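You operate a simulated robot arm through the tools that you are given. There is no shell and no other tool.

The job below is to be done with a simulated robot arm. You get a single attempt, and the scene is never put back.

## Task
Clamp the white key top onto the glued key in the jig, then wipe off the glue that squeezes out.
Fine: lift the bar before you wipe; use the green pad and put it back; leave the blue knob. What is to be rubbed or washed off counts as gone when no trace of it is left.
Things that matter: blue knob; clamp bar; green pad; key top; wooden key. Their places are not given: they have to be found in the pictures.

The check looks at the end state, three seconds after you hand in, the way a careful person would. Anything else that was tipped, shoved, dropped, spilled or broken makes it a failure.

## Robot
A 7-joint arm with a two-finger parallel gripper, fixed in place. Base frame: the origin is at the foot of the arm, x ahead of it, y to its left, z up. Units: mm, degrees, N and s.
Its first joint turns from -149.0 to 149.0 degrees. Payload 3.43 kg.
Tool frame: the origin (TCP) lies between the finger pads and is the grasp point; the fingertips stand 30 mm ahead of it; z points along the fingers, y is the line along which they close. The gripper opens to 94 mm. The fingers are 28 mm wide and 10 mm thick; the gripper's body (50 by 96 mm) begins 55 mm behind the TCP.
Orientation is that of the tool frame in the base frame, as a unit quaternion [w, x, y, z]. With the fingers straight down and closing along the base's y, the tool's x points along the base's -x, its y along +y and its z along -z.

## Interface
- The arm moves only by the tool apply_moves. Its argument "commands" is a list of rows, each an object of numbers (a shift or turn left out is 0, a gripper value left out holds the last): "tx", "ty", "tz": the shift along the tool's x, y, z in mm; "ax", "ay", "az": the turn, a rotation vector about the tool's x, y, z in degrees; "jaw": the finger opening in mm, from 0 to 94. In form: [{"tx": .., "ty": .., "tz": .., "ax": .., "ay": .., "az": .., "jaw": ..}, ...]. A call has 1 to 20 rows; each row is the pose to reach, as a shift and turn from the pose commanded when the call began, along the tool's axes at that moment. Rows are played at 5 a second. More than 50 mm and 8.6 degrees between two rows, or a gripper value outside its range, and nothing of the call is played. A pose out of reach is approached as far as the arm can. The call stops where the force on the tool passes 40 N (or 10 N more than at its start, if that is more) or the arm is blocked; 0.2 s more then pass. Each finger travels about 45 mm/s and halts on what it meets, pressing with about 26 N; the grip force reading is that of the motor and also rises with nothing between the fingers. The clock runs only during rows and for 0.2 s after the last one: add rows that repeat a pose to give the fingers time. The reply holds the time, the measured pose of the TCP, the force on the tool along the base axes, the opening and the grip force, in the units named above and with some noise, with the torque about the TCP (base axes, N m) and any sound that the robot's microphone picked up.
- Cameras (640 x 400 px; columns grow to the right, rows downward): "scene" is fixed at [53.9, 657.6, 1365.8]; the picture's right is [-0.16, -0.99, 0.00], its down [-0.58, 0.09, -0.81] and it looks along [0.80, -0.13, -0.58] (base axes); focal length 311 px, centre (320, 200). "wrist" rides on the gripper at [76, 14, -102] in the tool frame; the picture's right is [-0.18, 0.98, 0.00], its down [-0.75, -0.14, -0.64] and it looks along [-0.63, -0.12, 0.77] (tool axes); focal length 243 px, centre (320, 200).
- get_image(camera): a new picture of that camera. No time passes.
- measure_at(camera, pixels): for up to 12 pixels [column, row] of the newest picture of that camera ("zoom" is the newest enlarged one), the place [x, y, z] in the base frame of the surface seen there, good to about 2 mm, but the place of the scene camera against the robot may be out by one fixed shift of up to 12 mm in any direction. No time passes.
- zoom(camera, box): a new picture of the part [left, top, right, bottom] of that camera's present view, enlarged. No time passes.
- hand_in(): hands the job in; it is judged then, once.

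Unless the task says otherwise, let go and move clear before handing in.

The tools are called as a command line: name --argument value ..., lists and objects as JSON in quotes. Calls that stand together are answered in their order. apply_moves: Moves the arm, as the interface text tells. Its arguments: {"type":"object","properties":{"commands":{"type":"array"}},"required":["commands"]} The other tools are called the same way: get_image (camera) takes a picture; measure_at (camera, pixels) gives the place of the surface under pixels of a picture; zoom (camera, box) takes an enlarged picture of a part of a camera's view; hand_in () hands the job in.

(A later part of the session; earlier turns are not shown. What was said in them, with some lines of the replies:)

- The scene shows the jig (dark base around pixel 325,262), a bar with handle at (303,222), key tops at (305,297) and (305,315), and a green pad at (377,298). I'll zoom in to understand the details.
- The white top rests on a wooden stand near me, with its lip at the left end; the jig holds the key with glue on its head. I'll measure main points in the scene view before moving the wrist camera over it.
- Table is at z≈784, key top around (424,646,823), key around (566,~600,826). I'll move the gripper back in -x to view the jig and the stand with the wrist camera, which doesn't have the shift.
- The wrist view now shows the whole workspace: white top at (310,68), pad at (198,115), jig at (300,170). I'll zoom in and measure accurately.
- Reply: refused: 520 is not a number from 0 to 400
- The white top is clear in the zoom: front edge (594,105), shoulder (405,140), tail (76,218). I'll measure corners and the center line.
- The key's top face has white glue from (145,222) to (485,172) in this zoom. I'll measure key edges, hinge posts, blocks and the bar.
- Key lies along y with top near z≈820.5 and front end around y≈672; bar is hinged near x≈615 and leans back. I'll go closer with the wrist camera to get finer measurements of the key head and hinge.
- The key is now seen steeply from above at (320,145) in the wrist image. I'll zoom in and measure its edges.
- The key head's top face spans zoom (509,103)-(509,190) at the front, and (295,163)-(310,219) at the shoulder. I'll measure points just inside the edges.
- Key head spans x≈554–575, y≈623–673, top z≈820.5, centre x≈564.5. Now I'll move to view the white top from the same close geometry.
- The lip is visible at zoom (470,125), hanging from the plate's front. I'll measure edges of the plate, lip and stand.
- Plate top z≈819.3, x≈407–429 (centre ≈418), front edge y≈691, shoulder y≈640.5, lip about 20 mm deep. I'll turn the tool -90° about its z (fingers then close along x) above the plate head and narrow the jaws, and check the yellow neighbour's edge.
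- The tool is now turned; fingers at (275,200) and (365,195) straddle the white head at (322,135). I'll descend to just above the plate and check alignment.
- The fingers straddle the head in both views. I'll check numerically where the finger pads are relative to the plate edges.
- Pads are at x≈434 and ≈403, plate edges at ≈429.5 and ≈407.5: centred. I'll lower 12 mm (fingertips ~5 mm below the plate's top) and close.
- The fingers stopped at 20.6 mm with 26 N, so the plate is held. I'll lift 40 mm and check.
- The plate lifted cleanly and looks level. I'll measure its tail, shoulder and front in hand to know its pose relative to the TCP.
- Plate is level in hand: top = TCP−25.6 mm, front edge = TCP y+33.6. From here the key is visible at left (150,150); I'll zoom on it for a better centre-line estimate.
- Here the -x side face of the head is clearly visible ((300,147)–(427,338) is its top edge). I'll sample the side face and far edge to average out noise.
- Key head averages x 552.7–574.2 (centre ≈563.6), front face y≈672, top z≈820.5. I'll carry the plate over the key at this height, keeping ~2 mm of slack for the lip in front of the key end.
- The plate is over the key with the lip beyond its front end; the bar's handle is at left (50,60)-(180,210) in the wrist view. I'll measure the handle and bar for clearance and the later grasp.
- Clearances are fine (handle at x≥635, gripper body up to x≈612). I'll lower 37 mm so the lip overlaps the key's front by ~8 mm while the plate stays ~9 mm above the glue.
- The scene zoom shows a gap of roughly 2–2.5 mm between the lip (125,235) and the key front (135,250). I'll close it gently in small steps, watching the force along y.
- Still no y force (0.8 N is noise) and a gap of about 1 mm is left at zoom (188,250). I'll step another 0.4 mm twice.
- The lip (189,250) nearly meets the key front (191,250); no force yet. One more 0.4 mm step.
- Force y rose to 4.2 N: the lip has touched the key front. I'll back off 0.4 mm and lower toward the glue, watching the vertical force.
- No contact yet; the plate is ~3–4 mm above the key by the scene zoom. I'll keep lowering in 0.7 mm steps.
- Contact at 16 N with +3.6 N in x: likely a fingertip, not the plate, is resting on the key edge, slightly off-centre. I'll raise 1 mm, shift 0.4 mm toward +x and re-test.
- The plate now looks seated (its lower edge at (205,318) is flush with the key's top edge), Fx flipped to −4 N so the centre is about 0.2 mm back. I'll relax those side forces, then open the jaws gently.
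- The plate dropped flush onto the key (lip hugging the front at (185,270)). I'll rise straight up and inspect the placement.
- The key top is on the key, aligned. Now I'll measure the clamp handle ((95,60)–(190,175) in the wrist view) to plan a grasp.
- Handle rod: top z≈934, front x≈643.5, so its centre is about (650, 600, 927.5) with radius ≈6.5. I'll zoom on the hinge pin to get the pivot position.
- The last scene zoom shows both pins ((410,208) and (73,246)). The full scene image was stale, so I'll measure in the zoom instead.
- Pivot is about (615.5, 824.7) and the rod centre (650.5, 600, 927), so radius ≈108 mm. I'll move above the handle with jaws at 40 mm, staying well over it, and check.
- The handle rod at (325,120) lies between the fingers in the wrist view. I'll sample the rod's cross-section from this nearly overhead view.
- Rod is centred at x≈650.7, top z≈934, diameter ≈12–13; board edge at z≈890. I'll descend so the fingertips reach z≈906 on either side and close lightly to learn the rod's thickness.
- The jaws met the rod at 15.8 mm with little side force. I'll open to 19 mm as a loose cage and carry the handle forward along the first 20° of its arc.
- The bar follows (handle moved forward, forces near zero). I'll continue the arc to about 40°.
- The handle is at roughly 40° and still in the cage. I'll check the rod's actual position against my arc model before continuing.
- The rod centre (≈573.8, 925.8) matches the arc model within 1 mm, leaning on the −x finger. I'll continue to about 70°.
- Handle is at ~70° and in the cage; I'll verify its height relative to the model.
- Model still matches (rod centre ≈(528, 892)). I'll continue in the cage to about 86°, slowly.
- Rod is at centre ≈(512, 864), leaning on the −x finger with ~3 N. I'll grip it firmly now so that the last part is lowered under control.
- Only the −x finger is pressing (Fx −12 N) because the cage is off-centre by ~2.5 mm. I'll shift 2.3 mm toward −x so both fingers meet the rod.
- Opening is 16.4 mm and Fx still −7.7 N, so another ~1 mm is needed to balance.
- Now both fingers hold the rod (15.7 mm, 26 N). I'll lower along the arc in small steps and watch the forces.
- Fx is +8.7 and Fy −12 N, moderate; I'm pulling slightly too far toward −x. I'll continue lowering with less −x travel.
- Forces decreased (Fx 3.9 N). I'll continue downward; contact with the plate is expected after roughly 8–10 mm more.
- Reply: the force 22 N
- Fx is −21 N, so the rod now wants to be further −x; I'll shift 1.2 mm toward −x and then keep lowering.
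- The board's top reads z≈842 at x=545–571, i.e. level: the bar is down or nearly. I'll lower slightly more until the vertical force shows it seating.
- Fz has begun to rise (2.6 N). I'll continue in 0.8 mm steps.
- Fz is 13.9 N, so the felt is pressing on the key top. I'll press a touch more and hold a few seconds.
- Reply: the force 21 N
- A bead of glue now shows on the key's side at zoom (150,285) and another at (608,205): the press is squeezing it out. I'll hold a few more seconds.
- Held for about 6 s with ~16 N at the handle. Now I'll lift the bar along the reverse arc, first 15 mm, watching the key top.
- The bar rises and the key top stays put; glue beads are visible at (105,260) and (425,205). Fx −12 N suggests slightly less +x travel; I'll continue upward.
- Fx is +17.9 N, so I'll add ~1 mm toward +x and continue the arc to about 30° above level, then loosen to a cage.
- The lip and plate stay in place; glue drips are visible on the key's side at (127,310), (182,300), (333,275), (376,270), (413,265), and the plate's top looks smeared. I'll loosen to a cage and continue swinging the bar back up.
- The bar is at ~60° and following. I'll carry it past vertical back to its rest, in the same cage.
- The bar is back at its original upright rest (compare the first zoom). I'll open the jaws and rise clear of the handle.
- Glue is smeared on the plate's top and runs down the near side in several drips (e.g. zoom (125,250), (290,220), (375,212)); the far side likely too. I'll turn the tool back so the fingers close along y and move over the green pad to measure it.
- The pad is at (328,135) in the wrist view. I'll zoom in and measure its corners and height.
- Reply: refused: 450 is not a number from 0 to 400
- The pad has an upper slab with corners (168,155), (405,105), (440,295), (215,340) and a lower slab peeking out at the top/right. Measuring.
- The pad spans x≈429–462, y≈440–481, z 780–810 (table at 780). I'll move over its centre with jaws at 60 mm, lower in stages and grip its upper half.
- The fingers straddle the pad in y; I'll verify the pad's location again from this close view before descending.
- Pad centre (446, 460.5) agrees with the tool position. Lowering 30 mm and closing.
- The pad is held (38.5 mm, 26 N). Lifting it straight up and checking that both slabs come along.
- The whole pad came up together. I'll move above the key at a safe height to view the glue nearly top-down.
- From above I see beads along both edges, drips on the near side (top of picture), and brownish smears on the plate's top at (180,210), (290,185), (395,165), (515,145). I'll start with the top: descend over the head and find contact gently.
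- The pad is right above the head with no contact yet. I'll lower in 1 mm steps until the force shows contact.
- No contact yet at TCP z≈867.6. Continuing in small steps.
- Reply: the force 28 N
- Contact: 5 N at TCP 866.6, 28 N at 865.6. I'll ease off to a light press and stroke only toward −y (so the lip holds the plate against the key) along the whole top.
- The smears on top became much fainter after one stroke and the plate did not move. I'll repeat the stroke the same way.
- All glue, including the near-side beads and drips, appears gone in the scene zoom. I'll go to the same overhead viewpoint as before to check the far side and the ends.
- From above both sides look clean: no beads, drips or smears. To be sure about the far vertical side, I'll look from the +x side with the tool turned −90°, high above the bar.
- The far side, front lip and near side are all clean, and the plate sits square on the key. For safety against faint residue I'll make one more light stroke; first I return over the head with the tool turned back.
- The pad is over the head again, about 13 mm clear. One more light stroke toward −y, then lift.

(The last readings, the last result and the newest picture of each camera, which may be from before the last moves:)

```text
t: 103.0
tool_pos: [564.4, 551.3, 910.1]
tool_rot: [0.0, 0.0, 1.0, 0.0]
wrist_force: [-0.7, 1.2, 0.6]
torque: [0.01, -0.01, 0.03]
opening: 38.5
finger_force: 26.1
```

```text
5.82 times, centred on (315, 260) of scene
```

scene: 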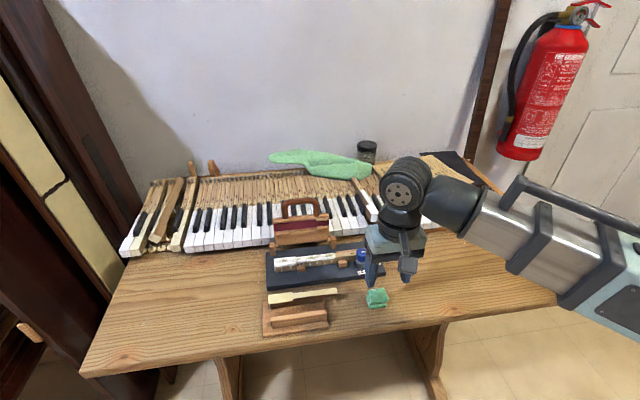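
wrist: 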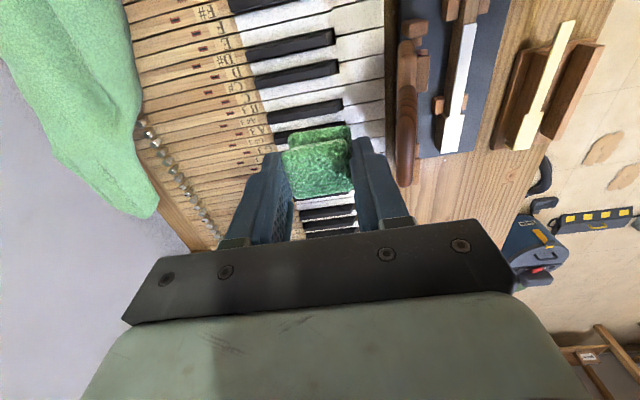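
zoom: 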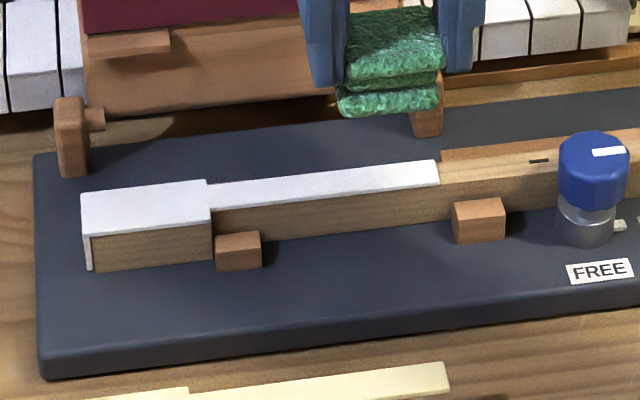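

Everything is clean. I'll carry the pad back over its original spot (445.7, 459.7) and lower it to just above the table.

apply_moves --commands '[{"tz": -10}, {"tx": 30, "ty": -24, "tz": -10}, {"tx": 60, "ty": -47, "tz": -10}, {"tx": 90, "ty": -70, "tz": -5}, {"tx": 118.3, "ty": -92.3, "tz": 10}, {"tx": 118.3, "ty": -92.3, "tz": 40}, {"tx": 118.3, "ty": -92.3, "tz": 65}, {"tx": 118.3, "ty": -92.3, "tz": 79}, {"tx": 118.3, "ty": -92.3, "tz": 79}]'

zoom --camera "scene" --box '[330, 240, 430, 320]'

get_image --camera "wrist"

```text
t: 105.0
tool_pos: [446.5, 459.6, 828.9]
tool_rot: [0.0, 0.0, 1.0, -0.001]
wrist_force: [0.5, -1.0, -0.3]
torque: [-0.04, 0.0, 0.01]
opening: 38.2
finger_force: 26.3
```

```text
5.00 times, centred on (380, 280) of scene
```

zoom: 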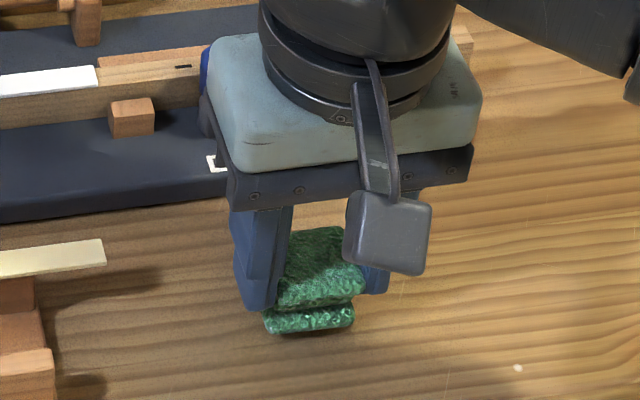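

```text
taken
```

wrist: 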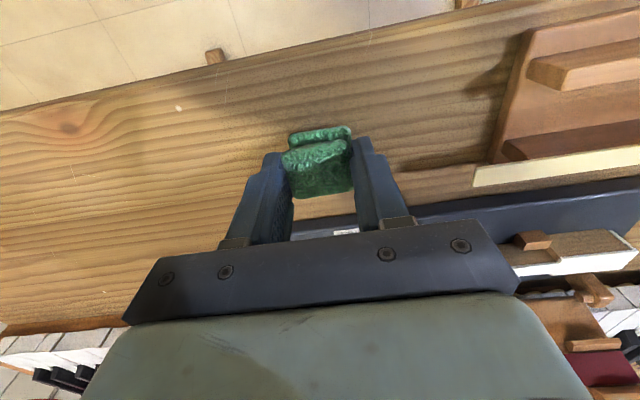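

Commanded height is ~831 (6 mm above the original grasp height). I'll lower gently in small steps until the table takes the pad.

apply_moves --commands '[{"tz": 2}, {"tz": 4}, {"tz": 5}, {"tz": 5}]'

apply_moves --commands '[{"tz": 0.6}, {"tz": 0.6}]'

```text
t: 106.0
tool_pos: [446.6, 459.3, 825.6]
tool_rot: [0.0, 0.0, 1.0, 0.0]
wrist_force: [-0.3, -0.6, -0.8]
torque: [-0.03, 0.02, 0.01]
opening: 38.3
finger_force: 25.3
```

```text
t: 106.6
tool_pos: [444.4, 458.1, 824.6]
tool_rot: [0.0, 0.001, 1.0, -0.001]
wrist_force: [-0.2, -0.5, -1.0]
torque: [0.02, -0.03, 0.03]
opening: 38.5
finger_force: 26.0
```

No contact force yet; a little further.

apply_moves --commands '[{"tz": 0.6}, {"tz": 0.6}]'

apply_moves --commands '[{"tz": 0.5}, {"tz": 0.5}]'

```text
t: 107.2
tool_pos: [444.4, 460.1, 823.8]
tool_rot: [0.0, 0.0, 1.0, -0.001]
wrist_force: [0.2, 0.5, 0.6]
torque: [0.0, -0.01, 0.0]
opening: 38.6
finger_force: 26.1
```

```text
t: 107.8
tool_pos: [444.9, 458.6, 823.4]
tool_rot: [0.001, 0.0, 1.0, -0.001]
wrist_force: [0.0, 0.1, -1.0]
torque: [-0.01, 0.01, 0.01]
opening: 38.2
finger_force: 25.9
```

Still no contact (pad was pushed up a touch in the grip). Two more small steps.

apply_moves --commands '[{"tz": 0.5}, {"tz": 0.5}]'

apply_moves --commands '[{"tz": 0.5}, {"tz": 0.5}]'

zoom --camera "scene" --box '[355, 280, 400, 315]'

```text
t: 108.4
tool_pos: [444.5, 459.9, 824.2]
tool_rot: [0.0, 0.001, 1.0, 0.0]
wrist_force: [-0.2, -0.3, -0.8]
torque: [0.06, 0.01, 0.02]
opening: 38.6
finger_force: 26.0
```

```text
t: 109.0
tool_pos: [446.7, 460.7, 823.3]
tool_rot: [0.0, 0.0, 1.0, 0.001]
wrist_force: [0.4, -0.3, 0.3]
torque: [-0.01, 0.0, 0.01]
opening: 38.3
finger_force: 26.0
```

```text
11.43 times, centred on (378, 298) of scene
```

zoom: 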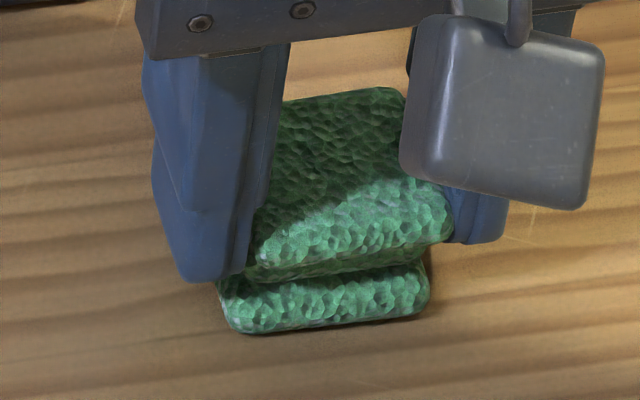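

The pad's lower edge at (235,330)–(420,315) coincides with its original outline; it's within a fraction of a mm of the table. I'll open the jaws gently.

apply_moves --commands '[{"tz": 0.4, "jaw": 38}, {"tz": 0.4, "jaw": 40}, {"tz": 0.4, "jaw": 43}, {"tz": 0.4, "jaw": 50}, {"tz": 0.4, "jaw": 60}, {"tz": 0.4, "jaw": 60}]'

apply_moves --commands '[{"tz": -15}, {"tz": -40}, {"tz": -80}, {"tz": -120}, {"tz": -120}]'

get_image --camera "scene"

get_image --camera "wrist"

zoom --camera "scene" --box '[355, 280, 400, 315]'

```text
t: 110.4
tool_pos: [446.1, 460.3, 822.8]
tool_rot: [0.0, 0.001, 1.0, 0.001]
wrist_force: [0.7, -0.4, 0.3]
torque: [-0.02, 0.01, -0.04]
opening: 60.2
finger_force: 0.1
```

```text
t: 111.6
tool_pos: [442.0, 459.7, 941.8]
tool_rot: [0.0, 0.0, 1.0, 0.0]
wrist_force: [0.5, -0.2, 0.4]
torque: [-0.01, -0.03, -0.02]
opening: 59.8
finger_force: 0.1
```

```text
taken
```

scene: 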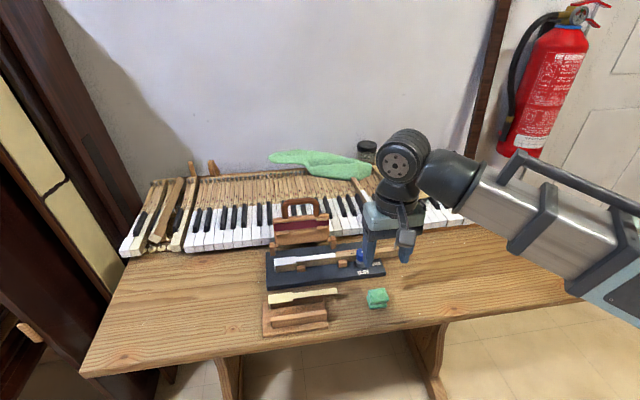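

```text
taken
```

wrist: 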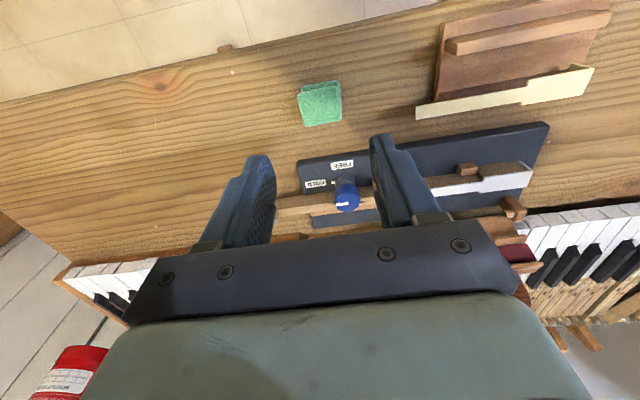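

```text
11.43 times, centred on (378, 298) of scene
```

zoom: 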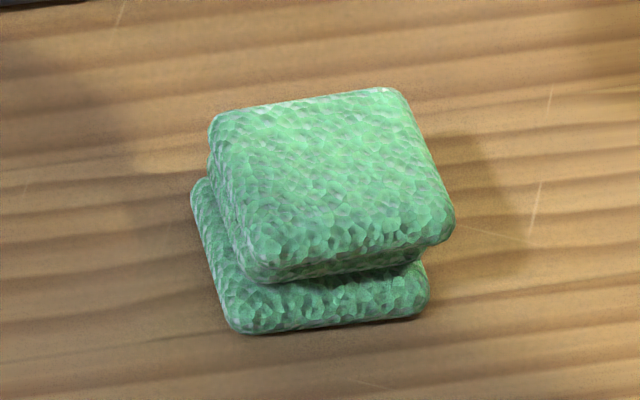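

The pad is back at its original place (outline matches the first picture). I'll rise further to be clear and take a last look at the jig.

apply_moves --commands '[{"tz": -40}, {"tz": -80}, {"tz": -120}, {"tz": -120}]'

zoom --camera "scene" --box '[255, 190, 415, 340]'

zoom --camera "scene" --box '[265, 240, 345, 280]'

zoom --camera "wrist" --box '[260, 100, 560, 260]'

```text
t: 112.6
tool_pos: [445.3, 459.4, 1062.1]
tool_rot: [0.0, 0.0, 1.0, 0.001]
wrist_force: [0.7, 0.4, -0.5]
torque: [0.0, -0.03, -0.03]
opening: 60.0
finger_force: 0.0
```

```text
2.67 times, centred on (335, 265) of scene
```

zoom: 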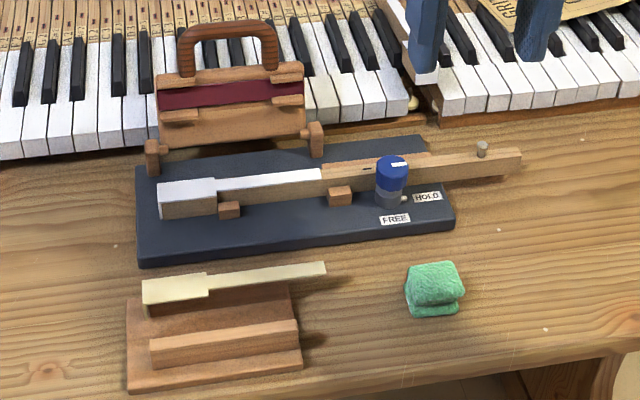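

```text
8.00 times, centred on (305, 260) of scene
```

zoom: 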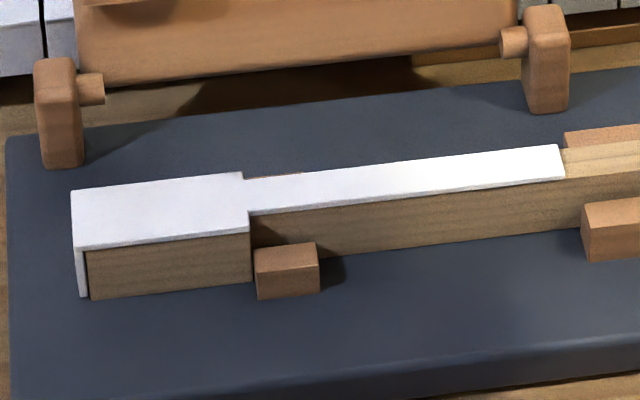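

```text
2.13 times, centred on (410, 180) of wrist
```

zoom: 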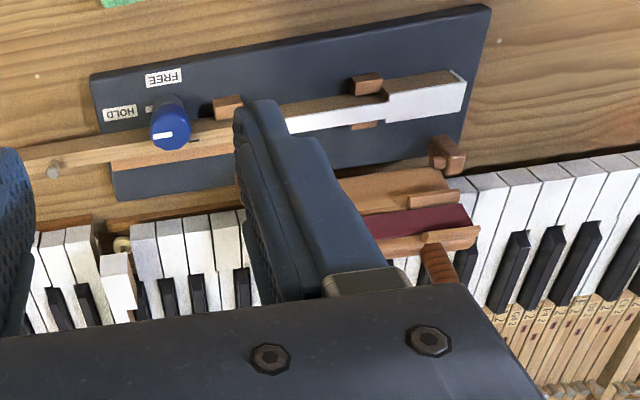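

The last pictures show the white top seated on the key with no glue left, and the bar standing open. The pad is back in place, the blue knob is still at HOLD, and the yellow top on its stand is untouched. The arm is clear, so I'm handing in.

hand_in

```text
The job is handed in.
```

The job is done and handed in. The white key top is glued onto the key in the jig, and in the last pictures I could see no glue left on it. I don't have the check's result.

- **Clamping:** I set the key top on the glued key with its lip against the key's front end. Then I swung the bar down and pressed on the handle for about 6 seconds until glue squeezed out.
- **Wiping:** I swung the bar back up to its open rest before wiping. Four light strokes with the green pad along the top removed the smears, edge beads and drips. I checked both sides, the top and the front lip.
- **Everything else:** The pad is back in its original spot. The blue knob is still at HOLD, and the yellow key top is where it was. The arm is empty and raised clear.
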